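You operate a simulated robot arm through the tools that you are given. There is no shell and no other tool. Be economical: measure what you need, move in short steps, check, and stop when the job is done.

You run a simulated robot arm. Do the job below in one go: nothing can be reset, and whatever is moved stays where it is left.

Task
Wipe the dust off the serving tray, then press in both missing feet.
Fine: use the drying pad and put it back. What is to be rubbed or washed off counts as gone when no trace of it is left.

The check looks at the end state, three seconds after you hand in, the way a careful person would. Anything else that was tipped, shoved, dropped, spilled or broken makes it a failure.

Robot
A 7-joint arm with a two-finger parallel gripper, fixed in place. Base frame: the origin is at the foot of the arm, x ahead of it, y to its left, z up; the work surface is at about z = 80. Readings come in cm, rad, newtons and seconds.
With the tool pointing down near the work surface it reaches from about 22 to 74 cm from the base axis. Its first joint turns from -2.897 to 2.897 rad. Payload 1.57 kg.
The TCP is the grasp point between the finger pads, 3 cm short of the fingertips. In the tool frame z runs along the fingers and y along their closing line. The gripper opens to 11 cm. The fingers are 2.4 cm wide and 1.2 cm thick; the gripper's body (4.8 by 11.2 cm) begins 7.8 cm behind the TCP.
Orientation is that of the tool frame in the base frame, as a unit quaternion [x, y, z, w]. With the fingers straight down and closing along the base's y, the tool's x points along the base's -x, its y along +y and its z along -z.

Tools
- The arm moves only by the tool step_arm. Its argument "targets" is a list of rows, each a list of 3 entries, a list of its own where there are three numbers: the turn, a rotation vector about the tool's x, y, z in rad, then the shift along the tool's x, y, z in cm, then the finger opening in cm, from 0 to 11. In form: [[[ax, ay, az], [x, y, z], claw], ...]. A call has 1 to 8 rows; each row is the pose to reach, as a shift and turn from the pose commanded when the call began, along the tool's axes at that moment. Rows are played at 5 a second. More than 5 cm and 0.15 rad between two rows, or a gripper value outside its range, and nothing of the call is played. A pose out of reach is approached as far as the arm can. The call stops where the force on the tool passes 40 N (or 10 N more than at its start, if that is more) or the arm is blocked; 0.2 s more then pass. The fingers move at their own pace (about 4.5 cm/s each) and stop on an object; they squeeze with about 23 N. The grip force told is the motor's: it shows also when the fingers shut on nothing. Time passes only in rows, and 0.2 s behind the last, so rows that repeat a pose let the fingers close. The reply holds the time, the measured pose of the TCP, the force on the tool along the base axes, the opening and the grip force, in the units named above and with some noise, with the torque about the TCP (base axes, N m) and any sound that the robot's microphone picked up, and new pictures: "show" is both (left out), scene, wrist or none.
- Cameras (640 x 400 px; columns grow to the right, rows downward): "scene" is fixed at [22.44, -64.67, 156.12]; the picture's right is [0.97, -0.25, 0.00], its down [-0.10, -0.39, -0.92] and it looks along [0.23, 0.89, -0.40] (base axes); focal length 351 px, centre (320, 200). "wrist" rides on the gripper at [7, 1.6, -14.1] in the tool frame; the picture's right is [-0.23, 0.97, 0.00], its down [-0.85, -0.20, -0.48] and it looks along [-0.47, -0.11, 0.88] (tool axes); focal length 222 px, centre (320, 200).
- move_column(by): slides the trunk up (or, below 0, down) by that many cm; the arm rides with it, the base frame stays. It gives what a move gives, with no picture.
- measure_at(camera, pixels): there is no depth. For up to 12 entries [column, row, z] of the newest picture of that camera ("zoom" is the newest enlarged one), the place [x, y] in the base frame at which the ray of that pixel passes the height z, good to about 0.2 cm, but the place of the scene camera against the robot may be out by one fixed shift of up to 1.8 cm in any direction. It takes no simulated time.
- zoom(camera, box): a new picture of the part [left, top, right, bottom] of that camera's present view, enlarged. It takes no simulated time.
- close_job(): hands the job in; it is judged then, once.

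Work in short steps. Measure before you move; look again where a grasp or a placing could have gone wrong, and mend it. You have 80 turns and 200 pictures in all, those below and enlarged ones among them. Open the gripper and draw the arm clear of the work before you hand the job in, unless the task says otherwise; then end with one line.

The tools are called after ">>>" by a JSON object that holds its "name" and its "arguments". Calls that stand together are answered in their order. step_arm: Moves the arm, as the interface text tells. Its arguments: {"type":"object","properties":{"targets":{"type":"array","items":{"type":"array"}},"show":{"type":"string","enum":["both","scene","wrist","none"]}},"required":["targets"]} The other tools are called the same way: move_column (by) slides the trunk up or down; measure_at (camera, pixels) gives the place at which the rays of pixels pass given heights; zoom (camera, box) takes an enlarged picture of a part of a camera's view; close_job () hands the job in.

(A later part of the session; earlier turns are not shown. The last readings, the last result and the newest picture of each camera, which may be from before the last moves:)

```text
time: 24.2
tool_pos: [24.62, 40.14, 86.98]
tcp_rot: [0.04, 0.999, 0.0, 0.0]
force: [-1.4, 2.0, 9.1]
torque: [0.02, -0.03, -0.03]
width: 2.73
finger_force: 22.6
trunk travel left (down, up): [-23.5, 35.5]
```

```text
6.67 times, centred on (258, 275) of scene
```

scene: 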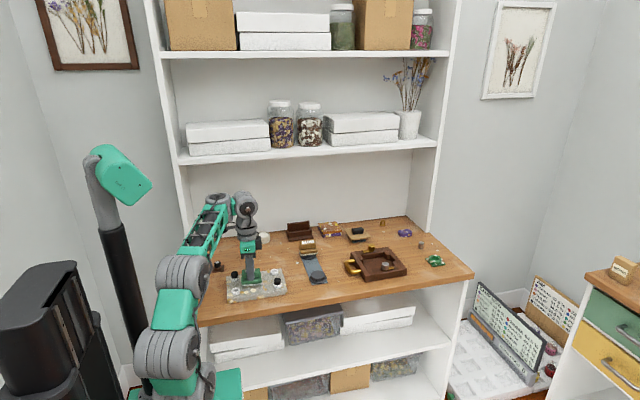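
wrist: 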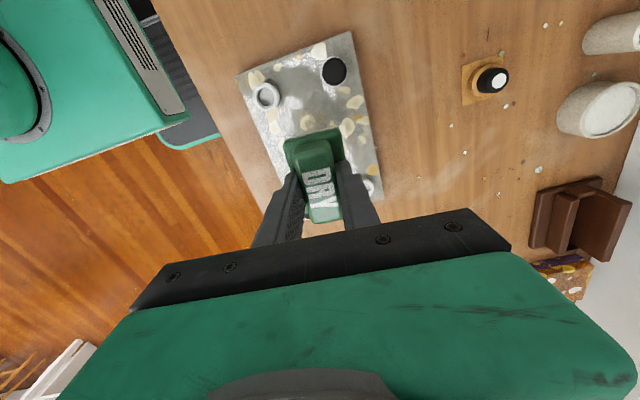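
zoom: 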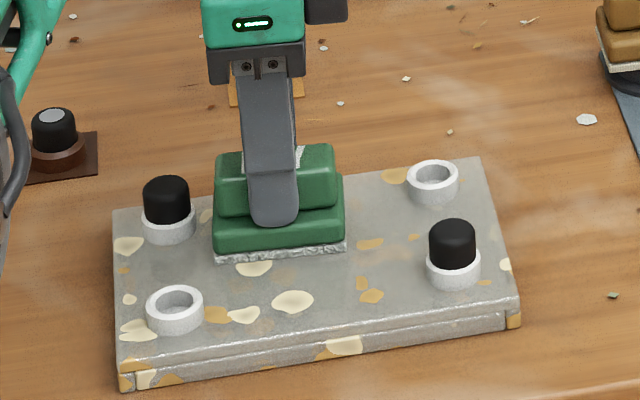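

The pad wipes with ~9 N and the tray stays put. Now the same sweep at x ≈27.9.

>>> {"name": "step_arm", "arguments": {"targets": [[[0, 0, 0], [-1.7, 0.13, 0], 0], [[0, 0, 0], [-3.3, 0.26, 0], 0], [[0, 0, 0], [-3.17, 1.8, 0], 0], [[0, 0, 0], [-3.3, 0.26, 0], 0], [[0, 0, 0], [-3.46, -1.75, 0], 0], [[0, 0, 0], [-3.6, -3.6, 0], 0], [[0, 0, 0], [-3.74, -5.3, 0], 0], [[0, 0, 0], [-3.6, -3.6, 0], 0]], "show": "none"}}

>>> {"name": "zoom", "arguments": {"camera": "scene", "box": [220, 245, 295, 305]}}

```text
time: 26.0
tool_pos: [27.91, 36.06, 86.99]
tcp_rot: [0.041, 0.999, 0.001, 0.0]
force: [1.6, -6.8, 17.8]
torque: [-0.32, 0.01, -0.02]
width: 2.71
finger_force: 22.8
trunk travel left (down, up): [-23.5, 35.5]
```

```text
6.67 times, centred on (258, 275) of scene
```

zoom: 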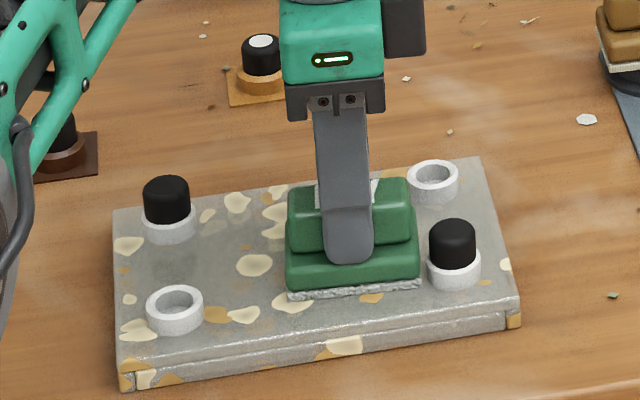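

Force is 17.8 N, so I ease up 0.1, do a middle pass at x 26, then lift and back off to inspect.

>>> {"name": "step_arm", "arguments": {"targets": [[[0, 0, 0], [0.9, -0.08, -0.1], 0], [[0, 0, 0], [1.8, -0.14, -0.1], 0], [[0, 0, 0], [1.95, 1.8, -0.1], 0], [[0, 0, 0], [2.1, 3.8, -0.1], 0], [[0, 0, 0], [2.25, 5.6, -0.1], 0], [[0, 0, 0], [2.1, 3.8, -0.1], 0], [[0, 0, 0], [1.95, 1.8, -0.1], 0], [[0, 0, 0], [1.95, 1.8, -0.8], 0]], "show": "none"}}

>>> {"name": "step_arm", "arguments": {"targets": [[[0, 0, 0], [0, 0, -2], 0], [[0, 0, 0], [0, 0, -5], 0], [[0, 0, 0], [-4, 0, -8], 0], [[0, 0, 0], [-8, 0, -8], 0]]}}

>>> {"name": "zoom", "arguments": {"camera": "scene", "box": [220, 245, 295, 305]}}

>>> {"name": "zoom", "arguments": {"camera": "wrist", "box": [220, 0, 400, 150]}}

```text
time: 27.8
tool_pos: [26.13, 38.16, 87.76]
tcp_rot: [0.04, 0.999, 0.0, -0.001]
force: [0.2, 0.3, -1.7]
torque: [0.02, 0.03, -0.01]
width: 2.72
finger_force: 23.5
trunk travel left (down, up): [-23.5, 35.5]
```

```text
time: 28.8
tool_pos: [34.23, 37.58, 95.72]
tcp_rot: [0.04, 0.999, 0.001, 0.001]
force: [-1.2, -1.8, 0.2]
torque: [0.05, -0.04, 0.0]
width: 2.72
finger_force: 24.0
trunk travel left (down, up): [-23.5, 35.5]
```

scene: 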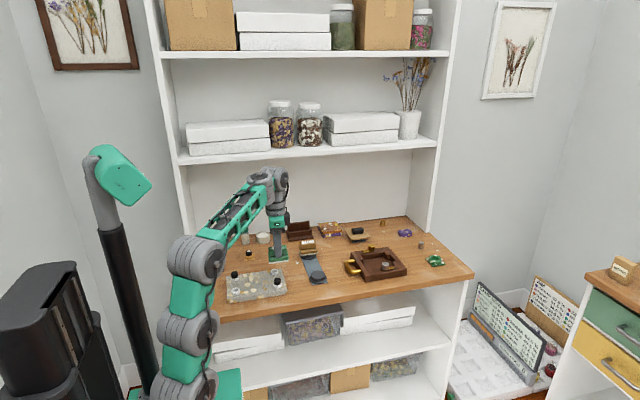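
wrist: 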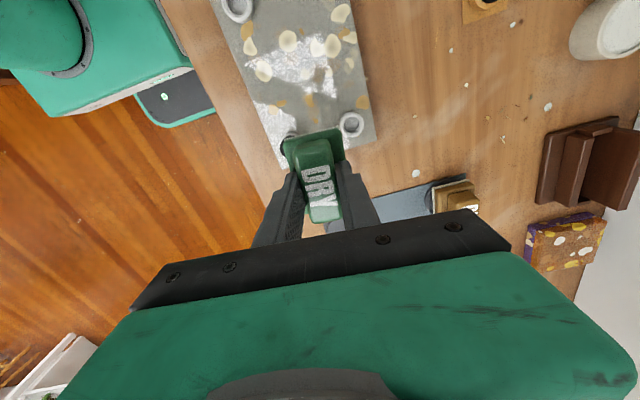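

```text
6.67 times, centred on (258, 275) of scene
```

zoom: 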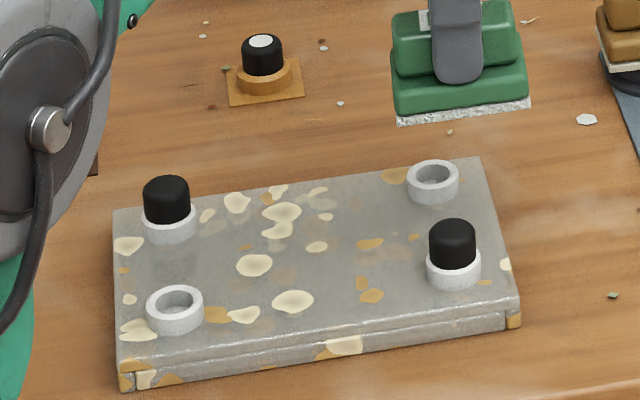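

```text
2.67 times, centred on (310, 75) of wrist
```

zoom: 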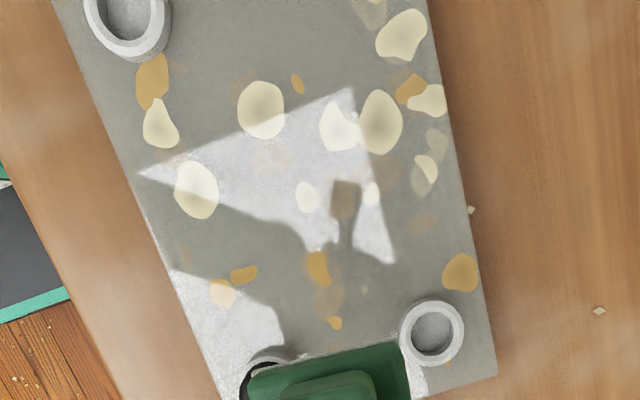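

The dark smudge is gone and the chips show crisply; I check tighter for leftover trace.

>>> {"name": "zoom", "arguments": {"camera": "scene", "box": [238, 262, 280, 294]}}

>>> {"name": "zoom", "arguments": {"camera": "wrist", "box": [230, 10, 370, 130]}}

```text
12.50 times, centred on (259, 278) of scene
```

zoom: 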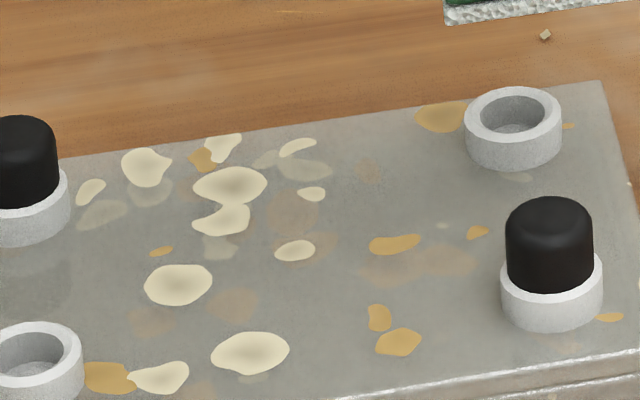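

```text
3.33 times, centred on (300, 70) of wrist
```

zoom: 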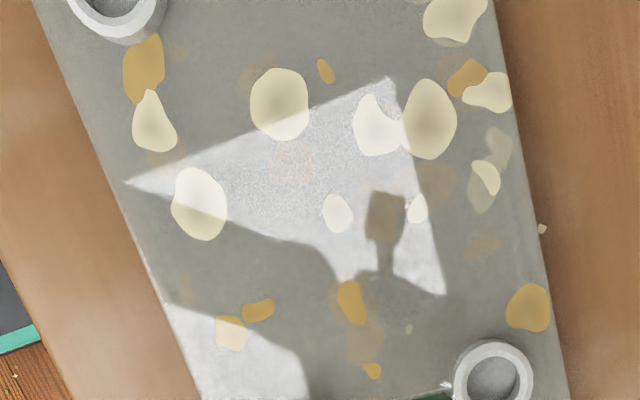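

Clean. I carry the pad back over its puck (48.0, 36.95).

>>> {"name": "step_arm", "arguments": {"targets": [[[0, 0, 0], [-3.5, 0.12, 0], 0], [[0, 0, 0], [-7, 0.24, 0], 0], [[0, 0, 0], [-10.5, 0.36, 0], 0], [[0, 0, 0], [-13.8, 0.47, 0], 0], [[0, 0, 0], [-13.8, 0.47, 3], 0], [[0, 0, 0], [-13.8, 0.47, 5.5], 0]]}}

>>> {"name": "zoom", "arguments": {"camera": "scene", "box": [285, 230, 345, 290]}}

>>> {"name": "zoom", "arguments": {"camera": "wrist", "box": [240, 80, 400, 230]}}

```text
time: 30.2
tool_pos: [47.98, 36.71, 90.14]
tcp_rot: [0.041, 0.999, 0.0, 0.001]
force: [-0.1, -0.1, -1.0]
torque: [0.0, -0.01, -0.03]
width: 2.72
finger_force: 22.4
trunk travel left (down, up): [-23.5, 35.5]
```

scene: 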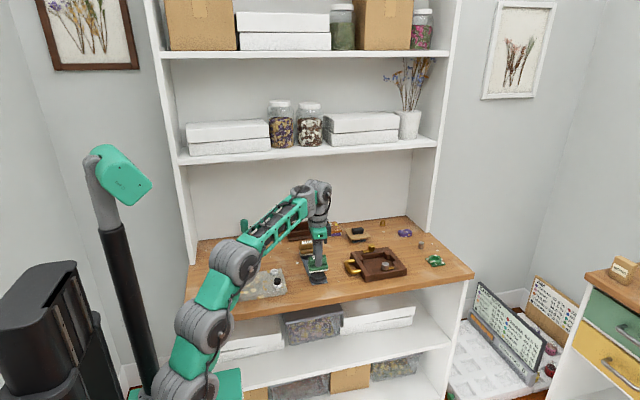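
wrist: 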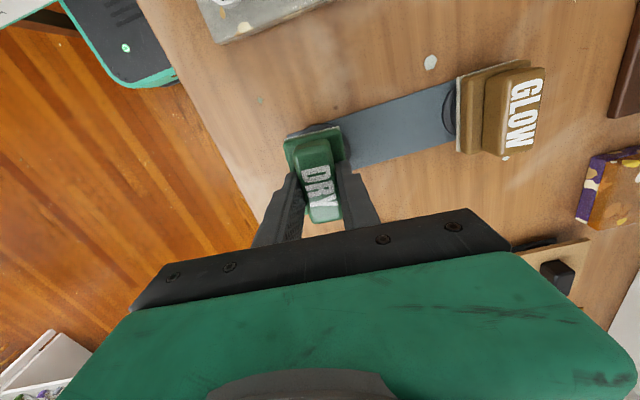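

```text
6.67 times, centred on (315, 260) of scene
```

zoom: 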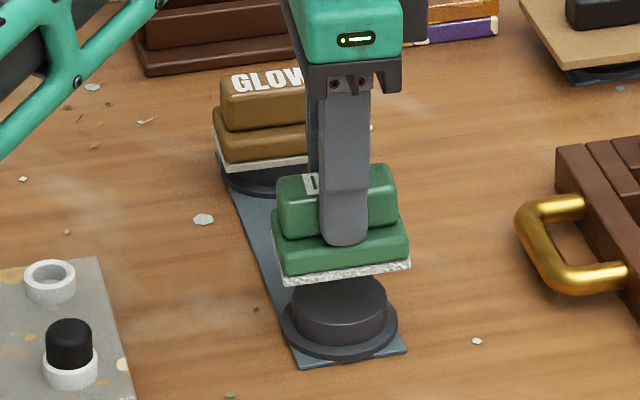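

```text
2.67 times, centred on (320, 155) of wrist
```

zoom: 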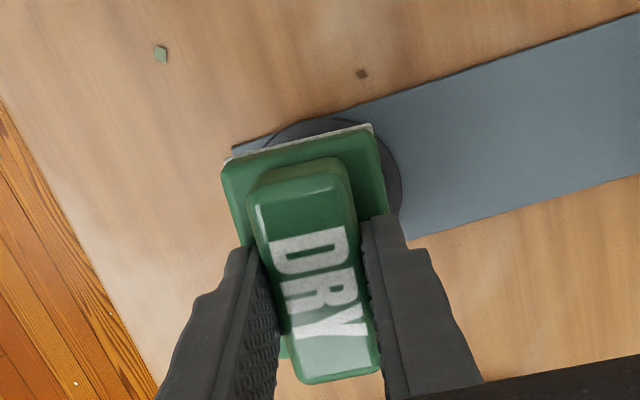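

Pad centre (341) lines up with the puck (340). I nudge +0.2 in y and lower to just above contact, then touch.

>>> {"name": "step_arm", "arguments": {"targets": [[[0, 0, 0], [0, 0.15, 1.2], 0], [[0, 0, 0], [0, 0.15, 2.2], 0], [[0, 0, 0], [0, 0.15, 2.5], 0], [[0, 0, 0], [0, 0.15, 2.75], 0]], "show": "none"}}

```text
time: 31.2
tool_pos: [47.78, 37.0, 87.52]
tcp_rot: [0.04, 0.999, 0.0, 0.0]
force: [-0.4, 0.5, -0.7]
torque: [-0.01, -0.02, 0.01]
width: 2.73
finger_force: 23.1
trunk travel left (down, up): [-23.5, 35.5]
```

>>> {"name": "step_arm", "arguments": {"targets": [[[0, 0, 0], [0, 0, 0.2], 0], [[0, 0, 0], [0, 0, 0.35], 0]], "show": "none"}}

>>> {"name": "zoom", "arguments": {"camera": "scene", "box": [285, 230, 345, 290]}}

```text
time: 31.8
tool_pos: [47.8, 36.9, 87.41]
tcp_rot: [0.04, 0.999, 0.002, 0.002]
force: [1.4, 2.8, 9.2]
torque: [0.09, 0.09, -0.04]
width: 2.72
finger_force: 23.5
trunk travel left (down, up): [-23.5, 35.5]
```

```text
6.67 times, centred on (315, 260) of scene
```

zoom: 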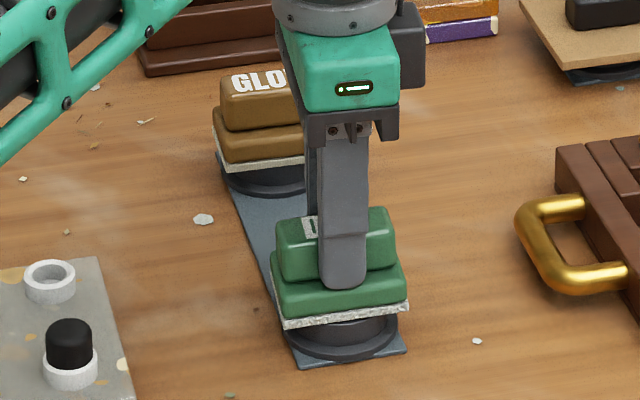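

Seated on the puck (9 N). I ease 0.1 up, open to 5 and rise.

>>> {"name": "step_arm", "arguments": {"targets": [[[0, 0, 0], [0, 0, -0.12], 0], [[0, 0, 0], [0, 0, -0.12], 5], [[0, 0, 0], [0, 0, -0.12], 5], [[0, 0, 0], [0, 0, -0.12], 5], [[0, 0, 0], [0, 0, -2], 5], [[0, 0, 0], [0, 0, -6], 5], [[0, 0, 0], [0, 0, -10], 5]]}}

>>> {"name": "zoom", "arguments": {"camera": "scene", "box": [285, 230, 345, 290]}}

```text
time: 33.4
tool_pos: [47.83, 37.11, 97.46]
tcp_rot: [0.041, 0.999, -0.001, -0.001]
force: [-0.2, 0.0, 0.0]
torque: [-0.01, 0.02, 0.0]
width: 5.0
finger_force: 0.1
trunk travel left (down, up): [-23.5, 35.5]
```

scene: 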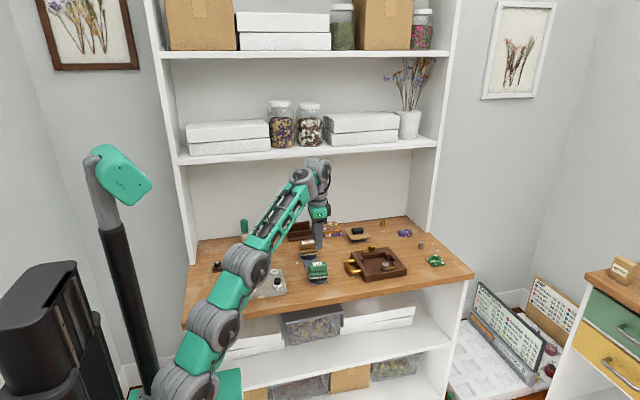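
wrist: 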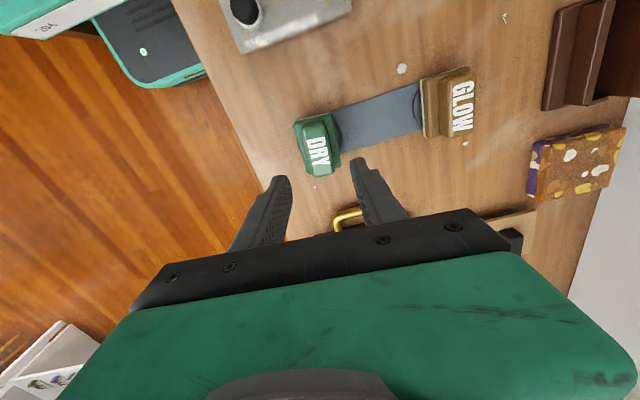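

```text
6.67 times, centred on (315, 260) of scene
```

zoom: 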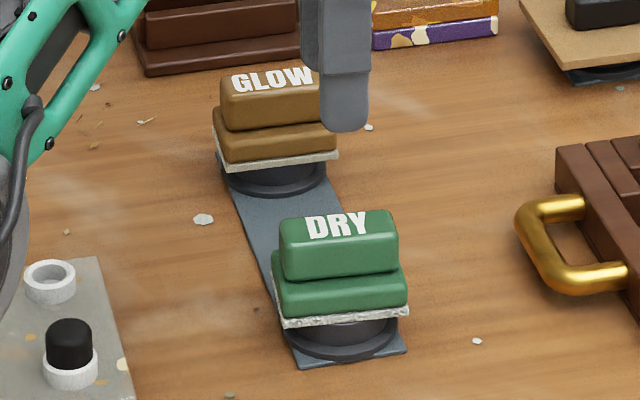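

The pad is back home. Now I move toward the loose feet while turning the tool 90° so that the fingers close along x and the camera sits on the front side.

>>> {"name": "step_arm", "arguments": {"targets": [[[0, 0, -0.15], [2, 0.5, -1], 5], [[0, 0, -0.3], [4, 1, -2], 5], [[0, 0, -0.45], [6, 1.5, -3], 5], [[0, 0, -0.6], [8, 2, -3.5], 5], [[0, 0, -0.75], [10, 2.5, -3.5], 5], [[0, 0, -0.9], [12, 3, -3.5], 5], [[0, 0, -1.05], [14, 3.4, -3.5], 5], [[0, 0, -1.2], [15.1, 3.7, -3.5], 5]]}}

```text
time: 35.2
tool_pos: [32.79, 41.82, 100.77]
tcp_rot: [-0.532, 0.847, 0.0, 0.001]
force: [-0.9, -0.6, 0.4]
torque: [0.0, 0.01, -0.03]
width: 5.04
finger_force: 0.1
trunk travel left (down, up): [-23.5, 35.5]
```

scene: 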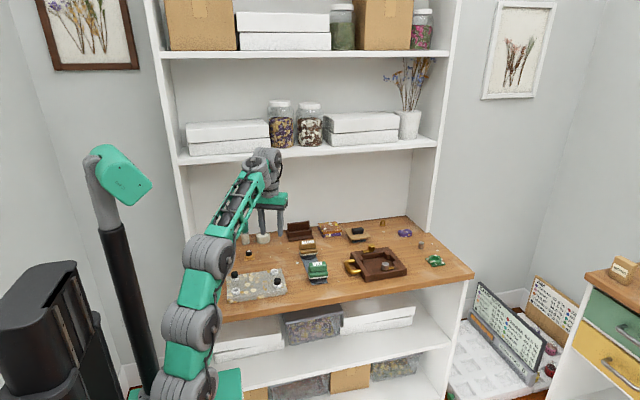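
wrist: 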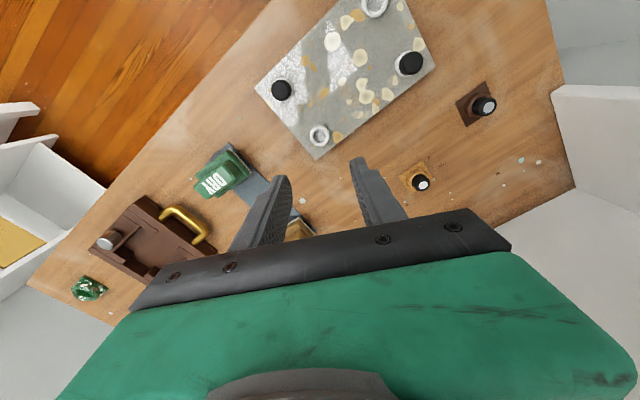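

Turn completes with another -0.45 rad; I also shift to (25, 45).

>>> {"name": "step_arm", "arguments": {"targets": [[[0, 0, -0.15], [0.2, 2.8, 0], 5], [[0, 0, -0.3], [0.3, 5.6, 0], 5], [[0, 0, -0.45], [0.5, 8.4, 0], 5]]}}

>>> {"name": "zoom", "arguments": {"camera": "wrist", "box": [260, 100, 460, 240]}}

>>> {"name": "zoom", "arguments": {"camera": "wrist", "box": [260, 0, 420, 120]}}

```text
time: 36.0
tool_pos: [25.45, 45.15, 100.8]
tcp_rot: [-0.707, 0.708, 0.0, -0.001]
force: [0.0, 0.2, 0.0]
torque: [0.03, -0.02, -0.02]
width: 5.01
finger_force: 0.0
trunk travel left (down, up): [-23.5, 35.5]
```

scene: 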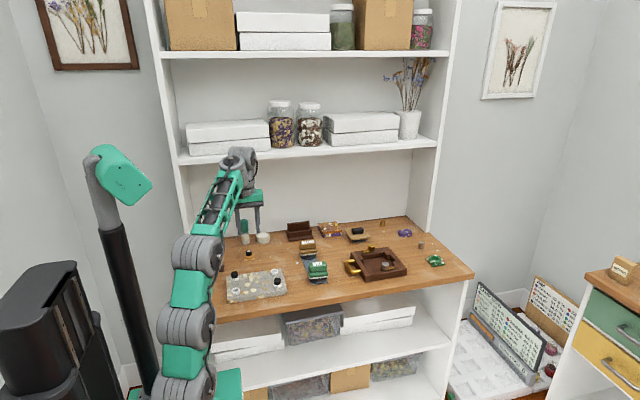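
wrist: 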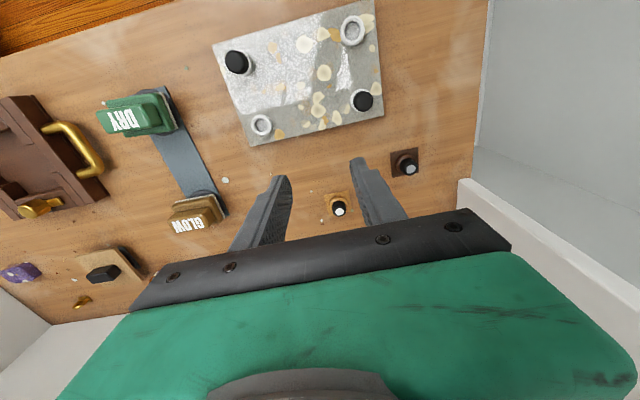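

```text
2.86 times, centred on (360, 170) of wrist
```

zoom: 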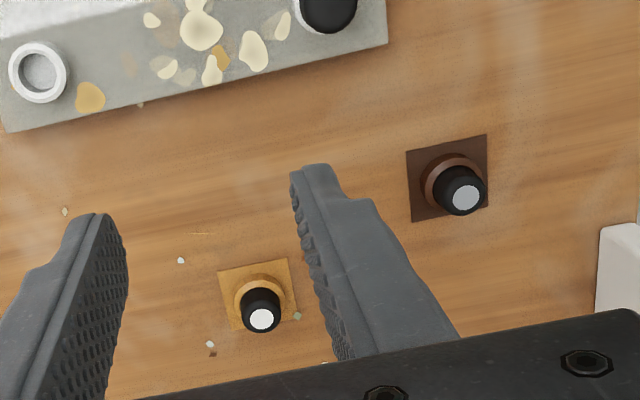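

```text
3.33 times, centred on (340, 60) of wrist
```

zoom: 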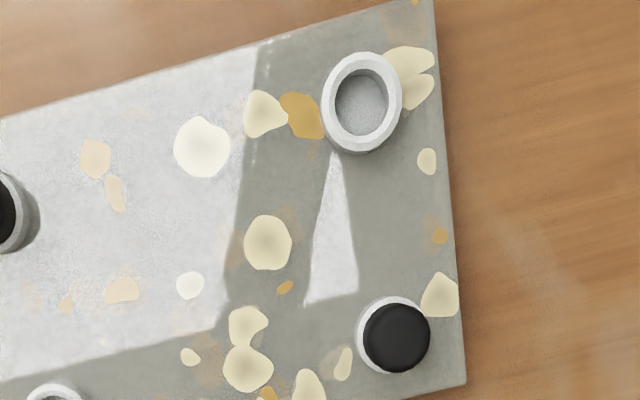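

The two empty sockets look different in size, and so do the loose feet. I enlarge each for comparing diameters and the white dots on top.

>>> {"name": "zoom", "arguments": {"camera": "wrist", "box": [320, 185, 360, 220]}}

>>> {"name": "zoom", "arguments": {"camera": "wrist", "box": [385, 145, 425, 180]}}

>>> {"name": "zoom", "arguments": {"camera": "wrist", "box": [242, 107, 282, 142]}}

>>> {"name": "zoom", "arguments": {"camera": "wrist", "box": [332, 12, 372, 47]}}

>>> {"name": "zoom", "arguments": {"camera": "scene", "box": [205, 242, 262, 282]}}

>>> {"name": "measure_at", "arguments": {"camera": "wrist", "pixels": [[338, 209, 84], [338, 209, 83], [408, 168, 84], [408, 168, 83], [262, 124, 83], [352, 30, 83], [236, 62, 84.5], [363, 100, 84.5]]}}

```text
11.43 times, centred on (340, 202) of wrist
```

zoom: 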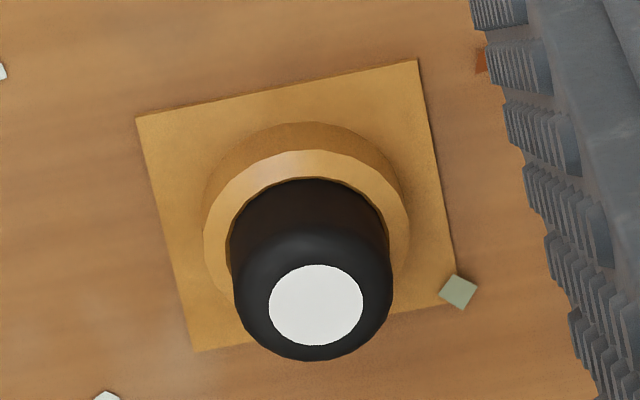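

```text
11.43 times, centred on (405, 162) of wrist
```

zoom: 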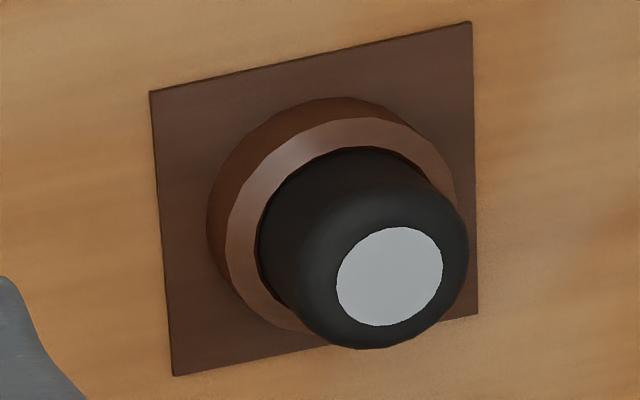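

```text
11.43 times, centred on (262, 124) of wrist
```

zoom: 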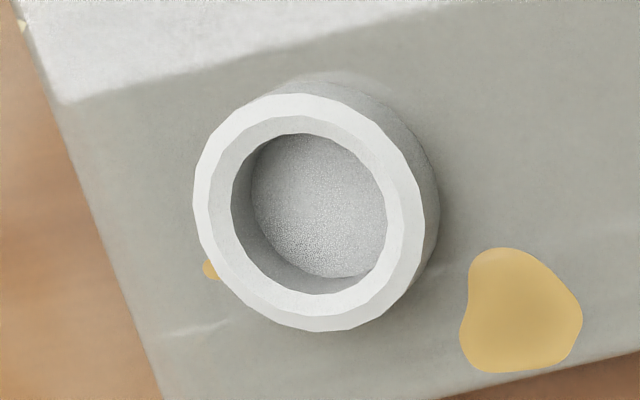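

```text
11.43 times, centred on (352, 30) of wrist
```

zoom: 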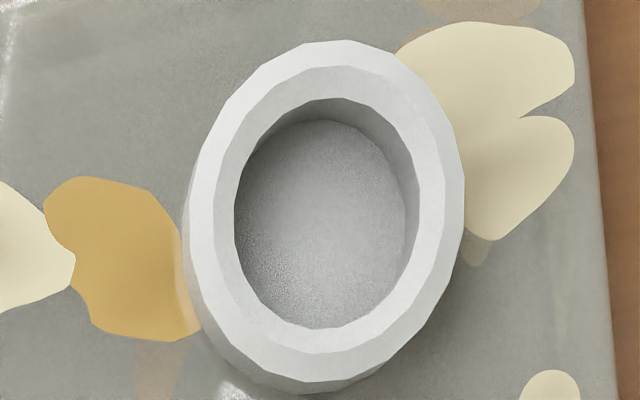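

```text
10.00 times, centred on (234, 262) of scene
```

zoom: 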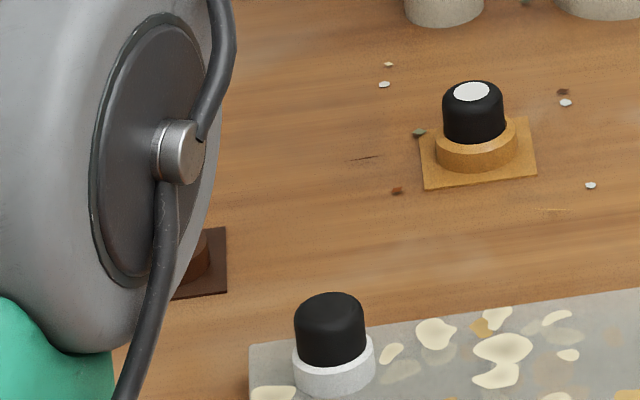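

```text
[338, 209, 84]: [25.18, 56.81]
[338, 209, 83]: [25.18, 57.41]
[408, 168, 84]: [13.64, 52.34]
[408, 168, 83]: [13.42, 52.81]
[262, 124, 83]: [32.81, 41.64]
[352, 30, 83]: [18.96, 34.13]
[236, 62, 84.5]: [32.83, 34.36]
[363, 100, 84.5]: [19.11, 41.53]
```

All sockets and feet come out the same diameter (≈2.4 cm) once perspective is accounted for. I measure the stand ring centres and foot tops for grasping.

>>> {"name": "measure_at", "arguments": {"camera": "wrist", "pixels": [[338.8, 205.5, 81], [406.7, 164.2, 81], [339.6, 211, 83], [339.6, 211, 83.5], [411.2, 168.8, 83], [411.2, 168.8, 83.5]]}}

>>> {"name": "measure_at", "arguments": {"camera": "scene", "pixels": [[300, 150, 118], [300, 150, 116], [300, 156, 116], [300, 156, 118], [188, 164, 116], [188, 164, 118]]}}

```text
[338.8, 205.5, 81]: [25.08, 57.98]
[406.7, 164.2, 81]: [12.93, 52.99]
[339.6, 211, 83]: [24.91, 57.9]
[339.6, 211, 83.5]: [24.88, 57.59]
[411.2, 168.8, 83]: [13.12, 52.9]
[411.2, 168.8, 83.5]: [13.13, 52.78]
```

```text
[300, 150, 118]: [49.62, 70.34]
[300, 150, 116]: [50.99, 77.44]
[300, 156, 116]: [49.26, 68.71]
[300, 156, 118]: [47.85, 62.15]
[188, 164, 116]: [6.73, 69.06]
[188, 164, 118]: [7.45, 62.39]
```

Foot axis positions agree at z 83: amber (25.0, 57.9), brown (13.0, 52.95), foot tops ≈83, shelf bottom ≈120 beyond y 55. I tilt the tool 0.3 rad backwards (wrist toward the front) and approach (25, 50, 90).

>>> {"name": "step_arm", "arguments": {"targets": [[[0, -0.1, 0], [-1.2, 0.1, 2.5], 5], [[0, -0.2, 0], [-2.4, 0.2, 5], 5], [[0, -0.3, 0], [-3.6, 0.3, 8], 5], [[0, -0.3, 0], [-4.85, 0.45, 10.8], 5]]}}

>>> {"name": "zoom", "arguments": {"camera": "wrist", "box": [240, 60, 420, 240]}}

```text
time: 37.0
tool_pos: [24.75, 49.97, 89.91]
tcp_rot: [-0.698, 0.7, 0.107, 0.107]
force: [-0.3, 0.4, -0.3]
torque: [0.03, -0.01, 0.0]
width: 4.99
finger_force: 0.1
trunk travel left (down, up): [-23.5, 35.5]
```

scene: 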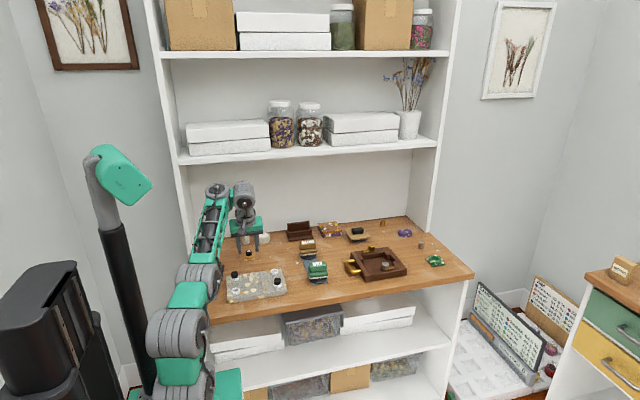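
wrist: 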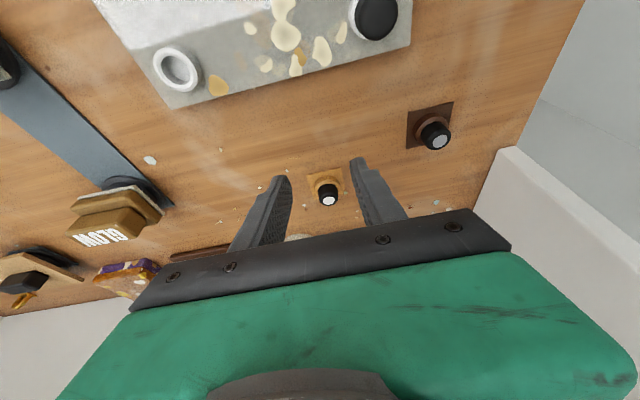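

```text
2.22 times, centred on (330, 150) of wrist
```

zoom: 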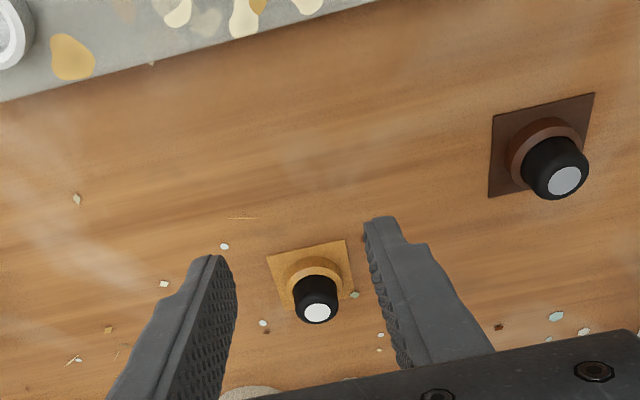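

Good view of the amber foot between the fingers. I re-measure it from here.

>>> {"name": "measure_at", "arguments": {"camera": "wrist", "pixels": [[329, 200.5, 83], [327.5, 186, 81], [435, 142, 83], [430, 129, 81]]}}

```text
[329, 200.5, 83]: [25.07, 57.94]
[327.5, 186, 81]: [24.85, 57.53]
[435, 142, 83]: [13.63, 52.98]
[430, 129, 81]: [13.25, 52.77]
```

I approach over the foot and lower so that tips straddle it (TCP 25.0, 57.1, 86).

>>> {"name": "step_arm", "arguments": {"targets": [[[0, 0, 0], [-2.2, -0.12, 1.4], 5], [[0, 0, 0], [-4.46, -0.25, 2.84], 5], [[0, 0, 0], [-6.19, -0.25, 4.01], 5], [[0, 0, 0], [-5.6, -0.25, 5.92], 5]]}}

>>> {"name": "zoom", "arguments": {"camera": "wrist", "box": [260, 120, 400, 240]}}

>>> {"name": "zoom", "arguments": {"camera": "scene", "box": [220, 220, 280, 270]}}

```text
time: 38.0
tool_pos: [25.08, 57.17, 86.08]
tcp_rot: [-0.698, 0.7, 0.104, 0.104]
force: [0.8, 0.1, -0.3]
torque: [0.02, 0.0, -0.02]
width: 5.02
finger_force: 0.0
trunk travel left (down, up): [-23.5, 35.5]
```

scene: 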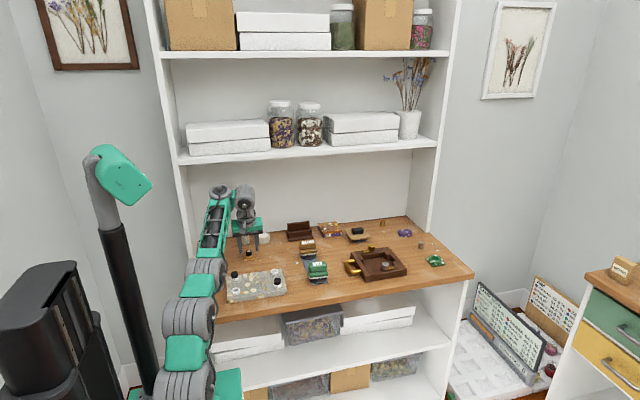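
wrist: 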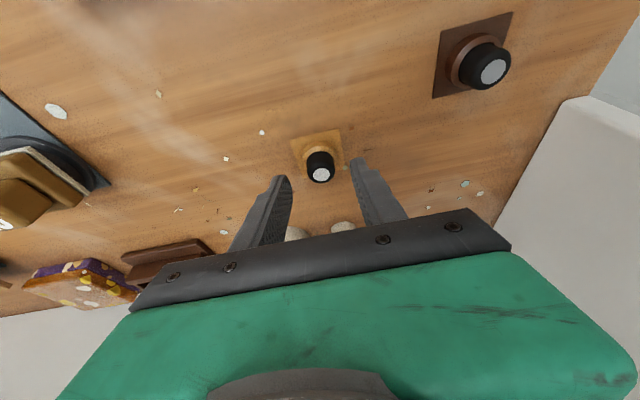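

```text
3.33 times, centred on (330, 180) of wrist
```

zoom: 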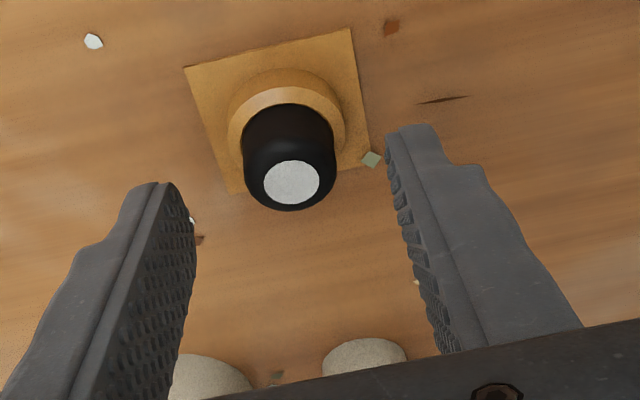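

```text
8.00 times, centred on (250, 245) of scene
```

zoom: 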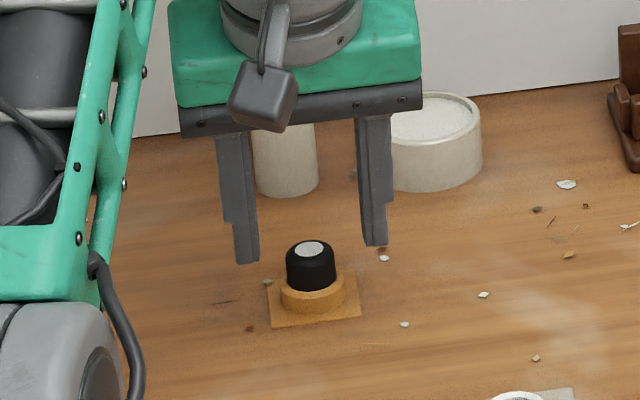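

Tips in the scene view (rows 262/245) bracket the foot (col 311, top row 248). A last check of the foot top from this view.

>>> {"name": "measure_at", "arguments": {"camera": "wrist", "pixels": [[321.3, 175, 83], [321.3, 175, 83.5]]}}

```text
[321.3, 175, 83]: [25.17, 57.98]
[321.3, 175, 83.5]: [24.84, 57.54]
```

Consistent. I lower 1.5 cm vertically and close.

>>> {"name": "step_arm", "arguments": {"targets": [[[0, 0, 0], [0.22, 0, 0.7], 5], [[0, 0, 0], [0.44, 0, 1.43], 5], [[0, 0, 0], [0.44, 0, 1.43], 0], [[0, 0, 0], [0.44, 0, 1.43], 0], [[0, 0, 0], [0.44, 0, 1.43], 0]]}}

>>> {"name": "zoom", "arguments": {"camera": "scene", "box": [220, 220, 280, 270]}}

>>> {"name": "zoom", "arguments": {"camera": "wrist", "box": [260, 120, 400, 240]}}

```text
time: 39.2
tool_pos: [25.45, 57.9, 85.45]
tcp_rot: [-0.699, 0.7, 0.105, 0.103]
force: [-0.7, 0.2, 0.5]
torque: [0.01, 0.09, 0.01]
width: 2.14
finger_force: 22.7
out of reach, approached as far as the arm can: row 1, 2, 3, 4, 5
trunk travel left (down, up): [-23.5, 35.5]
```

scene: 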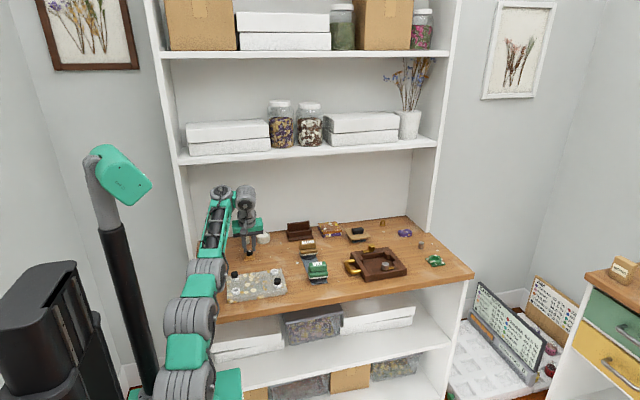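
wrist: 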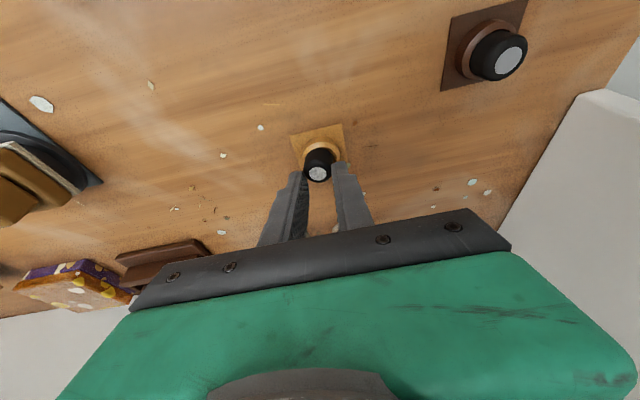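

```text
8.00 times, centred on (250, 245) of scene
```

zoom: 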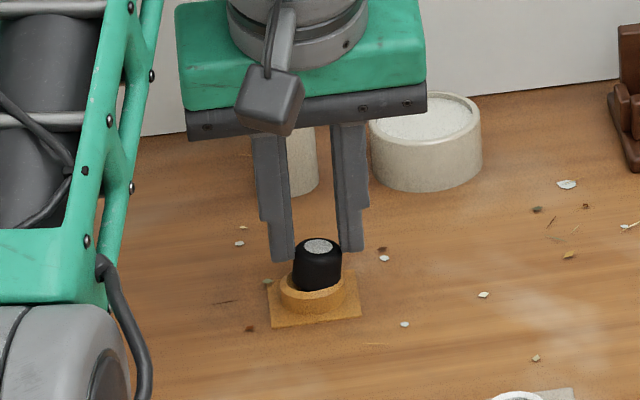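

```text
3.33 times, centred on (330, 180) of wrist
```

zoom: 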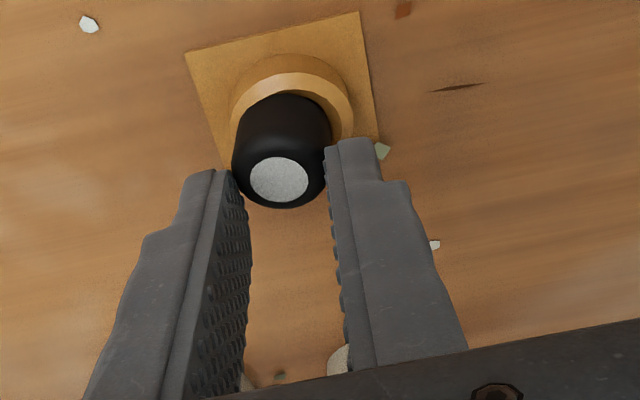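

The reach limit interfered again: the fingers closed high on the foot's rear. I open, back off to the front and up, and then lower the trunk.

>>> {"name": "step_arm", "arguments": {"targets": [[[0, 0, 0], [0, 0, 0], 5], [[0, 0, 0], [0, 0, 0], 5], [[0, 0, 0], [0, 0, 0], 5], [[0, 0, 0], [-0.6, 0, -1.9], 5], [[0, 0, 0], [1.5, 0.2, -4.2], 5], [[0, 0, 0], [4, 0.3, -6.5], 5], [[0, 0, 0], [5.87, 0.4, -9.1], 5], [[0, 0, 0], [5.87, 0.4, -11], 5]], "show": "scene"}}

>>> {"name": "zoom", "arguments": {"camera": "scene", "box": [220, 220, 280, 270]}}

>>> {"name": "move_column", "arguments": {"by": -10}}

```text
time: 41.0
tool_pos: [24.9, 48.95, 94.32]
tcp_rot: [-0.698, 0.7, 0.105, 0.105]
force: [-0.5, -0.2, 0.1]
torque: [-0.03, -0.01, -0.03]
width: 5.0
finger_force: 0.1
trunk travel left (down, up): [-23.5, 35.5]
```

scene: 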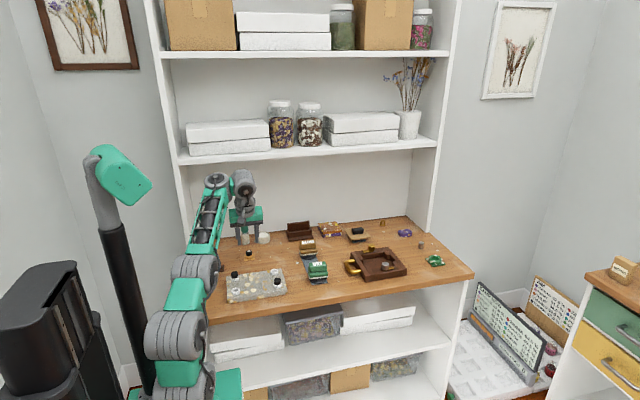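

```text
8.00 times, centred on (250, 245) of scene
```

zoom: 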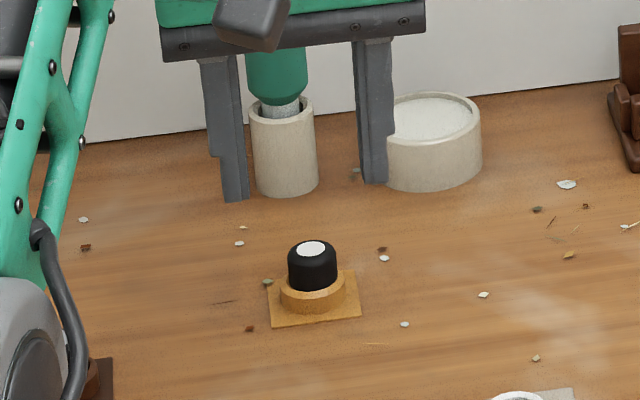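

```text
time: 42.3
tool_pos: [24.96, 49.05, 84.35]
tcp_rot: [-0.698, 0.7, 0.106, 0.106]
force: [-0.4, 0.3, 0.6]
torque: [-0.04, -0.01, -0.01]
width: 4.97
finger_force: 0.1
trunk travel left (down, up): [-13.5, 45.5]
```

The foot stands upright again. Trunk lower now, I slide in horizontally at z ≈84.75 with the fingers straddling the foot.

>>> {"name": "step_arm", "arguments": {"targets": [[[0, 0, 0], [-0.12, 0, -0.38], 5], [[0, 0, 0], [-3.0, -0.03, 0.51], 5], [[0, 0, 0], [-5.4, -0.05, 1.25], 5], [[0, 0, 0], [-7.81, -0.05, 2.0], 5]]}}

>>> {"name": "zoom", "arguments": {"camera": "scene", "box": [220, 220, 280, 270]}}

>>> {"name": "zoom", "arguments": {"camera": "wrist", "box": [260, 120, 400, 240]}}

```text
time: 43.3
tool_pos: [25.23, 57.1, 84.81]
tcp_rot: [0.699, -0.699, -0.105, -0.106]
force: [-0.4, -0.7, 0.7]
torque: [-0.02, -0.03, -0.05]
width: 5.01
finger_force: 0.0
trunk travel left (down, up): [-13.5, 45.5]
```

scene: 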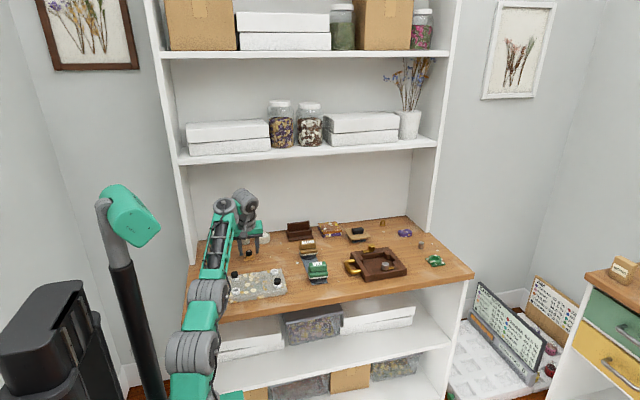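
wrist: 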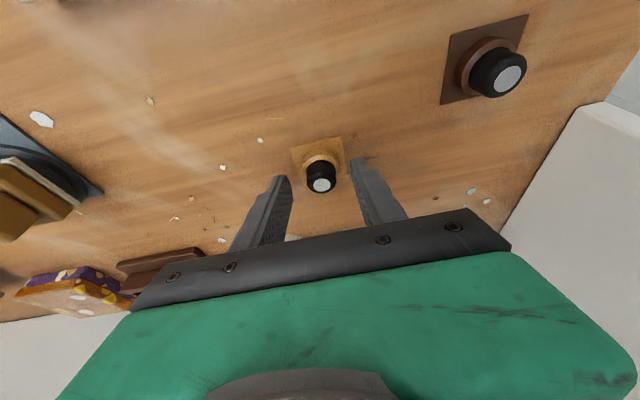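

```text
8.00 times, centred on (250, 245) of scene
```

zoom: 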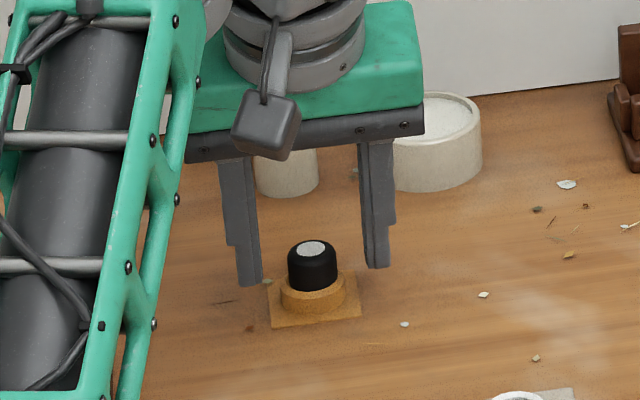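

```text
3.33 times, centred on (330, 180) of wrist
```

zoom: 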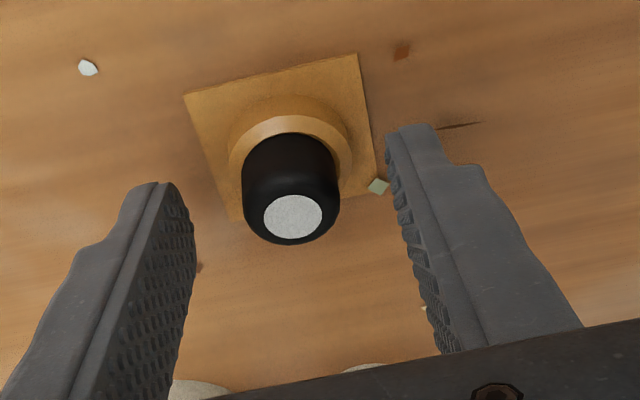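

The foot is centred between the fingers. I correct 0.15 in x, lower 0.2 and close.

>>> {"name": "step_arm", "arguments": {"targets": [[[0, 0, 0], [0.06, 0.15, 0.19], 5], [[0, 0, 0], [0.06, 0.15, 0.19], 0], [[0, 0, 0], [0.06, 0.15, 0.19], 0], [[0, 0, 0], [0.06, 0.15, 0.19], 0]], "show": "none"}}

>>> {"name": "zoom", "arguments": {"camera": "scene", "box": [220, 220, 280, 270]}}

>>> {"name": "zoom", "arguments": {"camera": "wrist", "box": [260, 120, 400, 240]}}

```text
time: 44.3
tool_pos: [24.89, 57.17, 84.58]
tcp_rot: [-0.698, 0.7, 0.105, 0.106]
force: [-0.4, 0.6, -1.0]
torque: [-0.04, 0.01, 0.01]
width: 2.13
finger_force: 23.4
trunk travel left (down, up): [-13.5, 45.5]
```

```text
8.00 times, centred on (250, 245) of scene
```

zoom: 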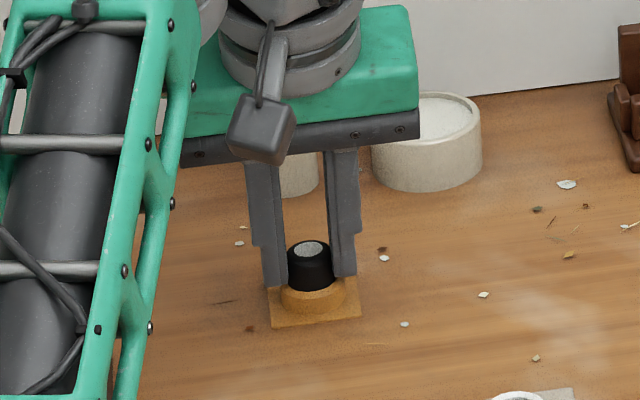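

```text
3.33 times, centred on (330, 180) of wrist
```

zoom: 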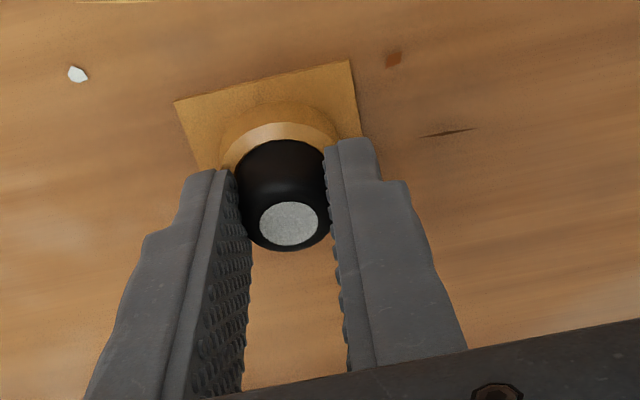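

Gripped well at width 2.13. I lift slowly straight up by 3 cm.

>>> {"name": "step_arm", "arguments": {"targets": [[[0, 0, 0], [-0.1, 0, -0.33], 0], [[0, 0, 0], [-0.24, 0, -0.76], 0], [[0, 0, 0], [-0.41, 0, -1.34], 0], [[0, 0, 0], [-0.62, 0, -2.0], 0], [[0, 0, 0], [-0.89, 0, -2.87], 0]], "show": "none"}}

>>> {"name": "zoom", "arguments": {"camera": "scene", "box": [220, 220, 280, 270]}}

>>> {"name": "zoom", "arguments": {"camera": "wrist", "box": [260, 120, 400, 240]}}

```text
time: 45.5
tool_pos: [24.83, 56.87, 87.35]
tcp_rot: [-0.698, 0.7, 0.106, 0.106]
force: [0.0, 0.6, 0.1]
torque: [0.01, 0.03, 0.01]
width: 2.04
finger_force: 22.9
trunk travel left (down, up): [-13.5, 45.5]
```

```text
8.00 times, centred on (250, 245) of scene
```

zoom: 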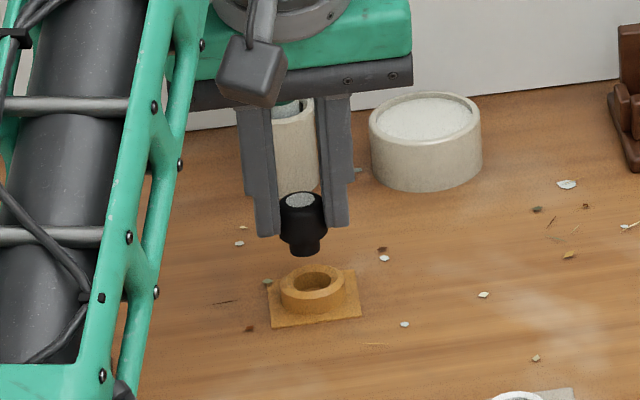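

```text
3.33 times, centred on (330, 180) of wrist
```

zoom: 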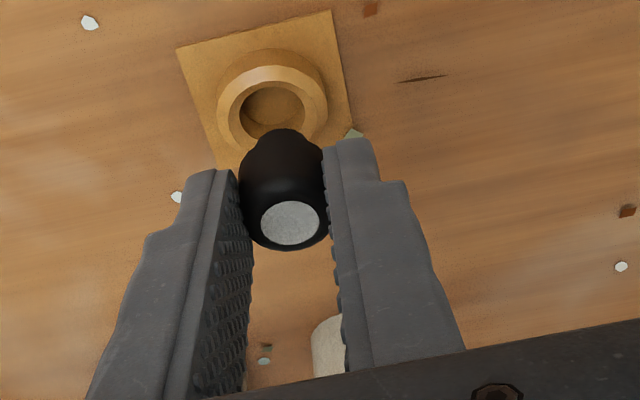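

The foot has a narrow stem at the bottom, so it goes in upright as held. I carry it toward the rear-right socket, stopping at (33, 44.9, 91) to look.

>>> {"name": "step_arm", "arguments": {"targets": [[[0, 0, 0], [1.1, -1, -1.4], 0], [[0, 0, 0], [2.27, -2, -2.8], 0], [[0, 0, 0], [3.4, -3.5, -4.0], 0], [[0, 0, 0], [4.64, -5, -5.3], 0], [[0, 0, 0], [6.3, -6.6, -5.8], 0], [[0, 0, 0], [7.98, -8.2, -6.34], 0], [[0, 0, 0], [10.37, -8.2, -7.08], 0]]}}

>>> {"name": "zoom", "arguments": {"camera": "wrist", "box": [240, 80, 400, 220]}}

>>> {"name": "zoom", "arguments": {"camera": "scene", "box": [230, 230, 300, 300]}}

```text
time: 47.1
tool_pos: [33.04, 45.19, 91.06]
tcp_rot: [0.699, -0.699, -0.106, -0.106]
force: [0.6, 0.5, 0.1]
torque: [0.01, 0.01, 0.04]
width: 2.07
finger_force: 22.8
trunk travel left (down, up): [-13.5, 45.5]
```

scene: 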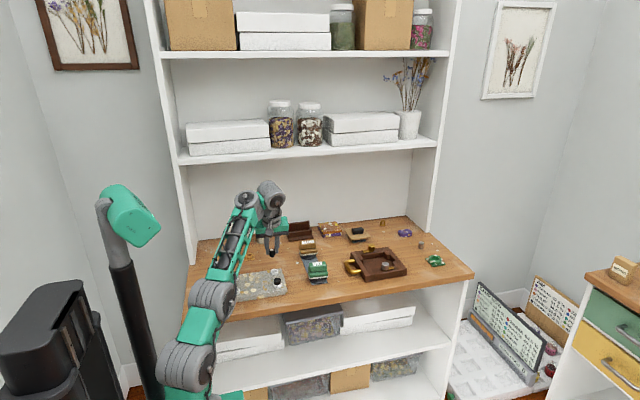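
wrist: 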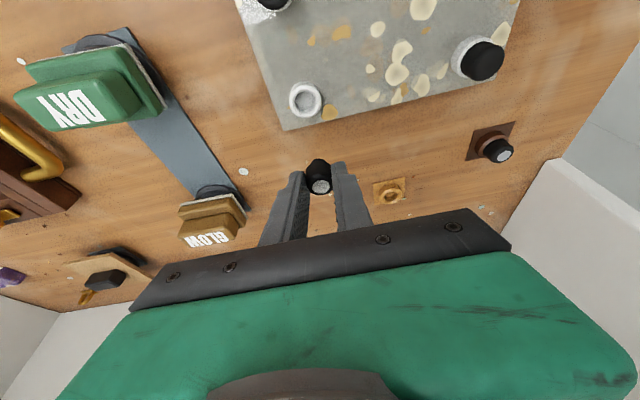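

```text
2.86 times, centred on (320, 150) of wrist
```

zoom: 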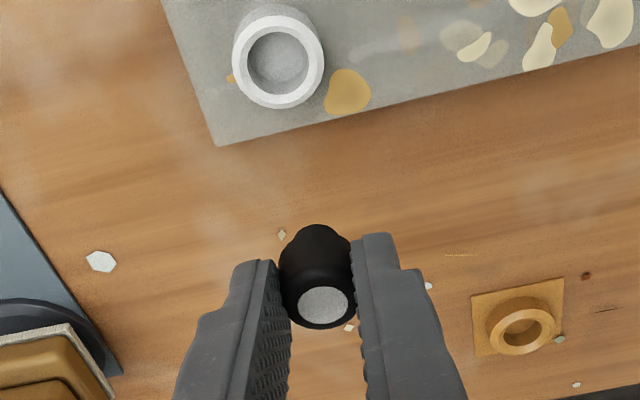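

```text
5.71 times, centred on (265, 265) of scene
```

zoom: 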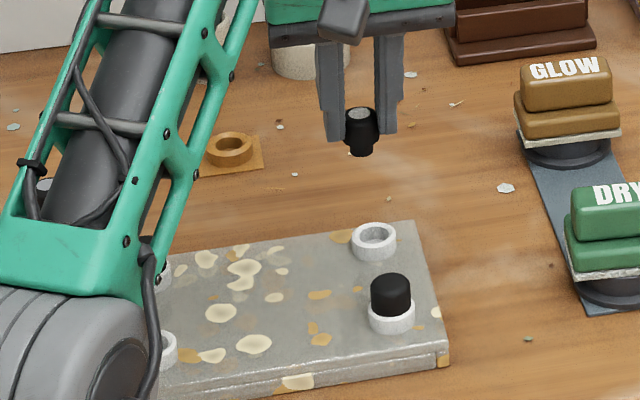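

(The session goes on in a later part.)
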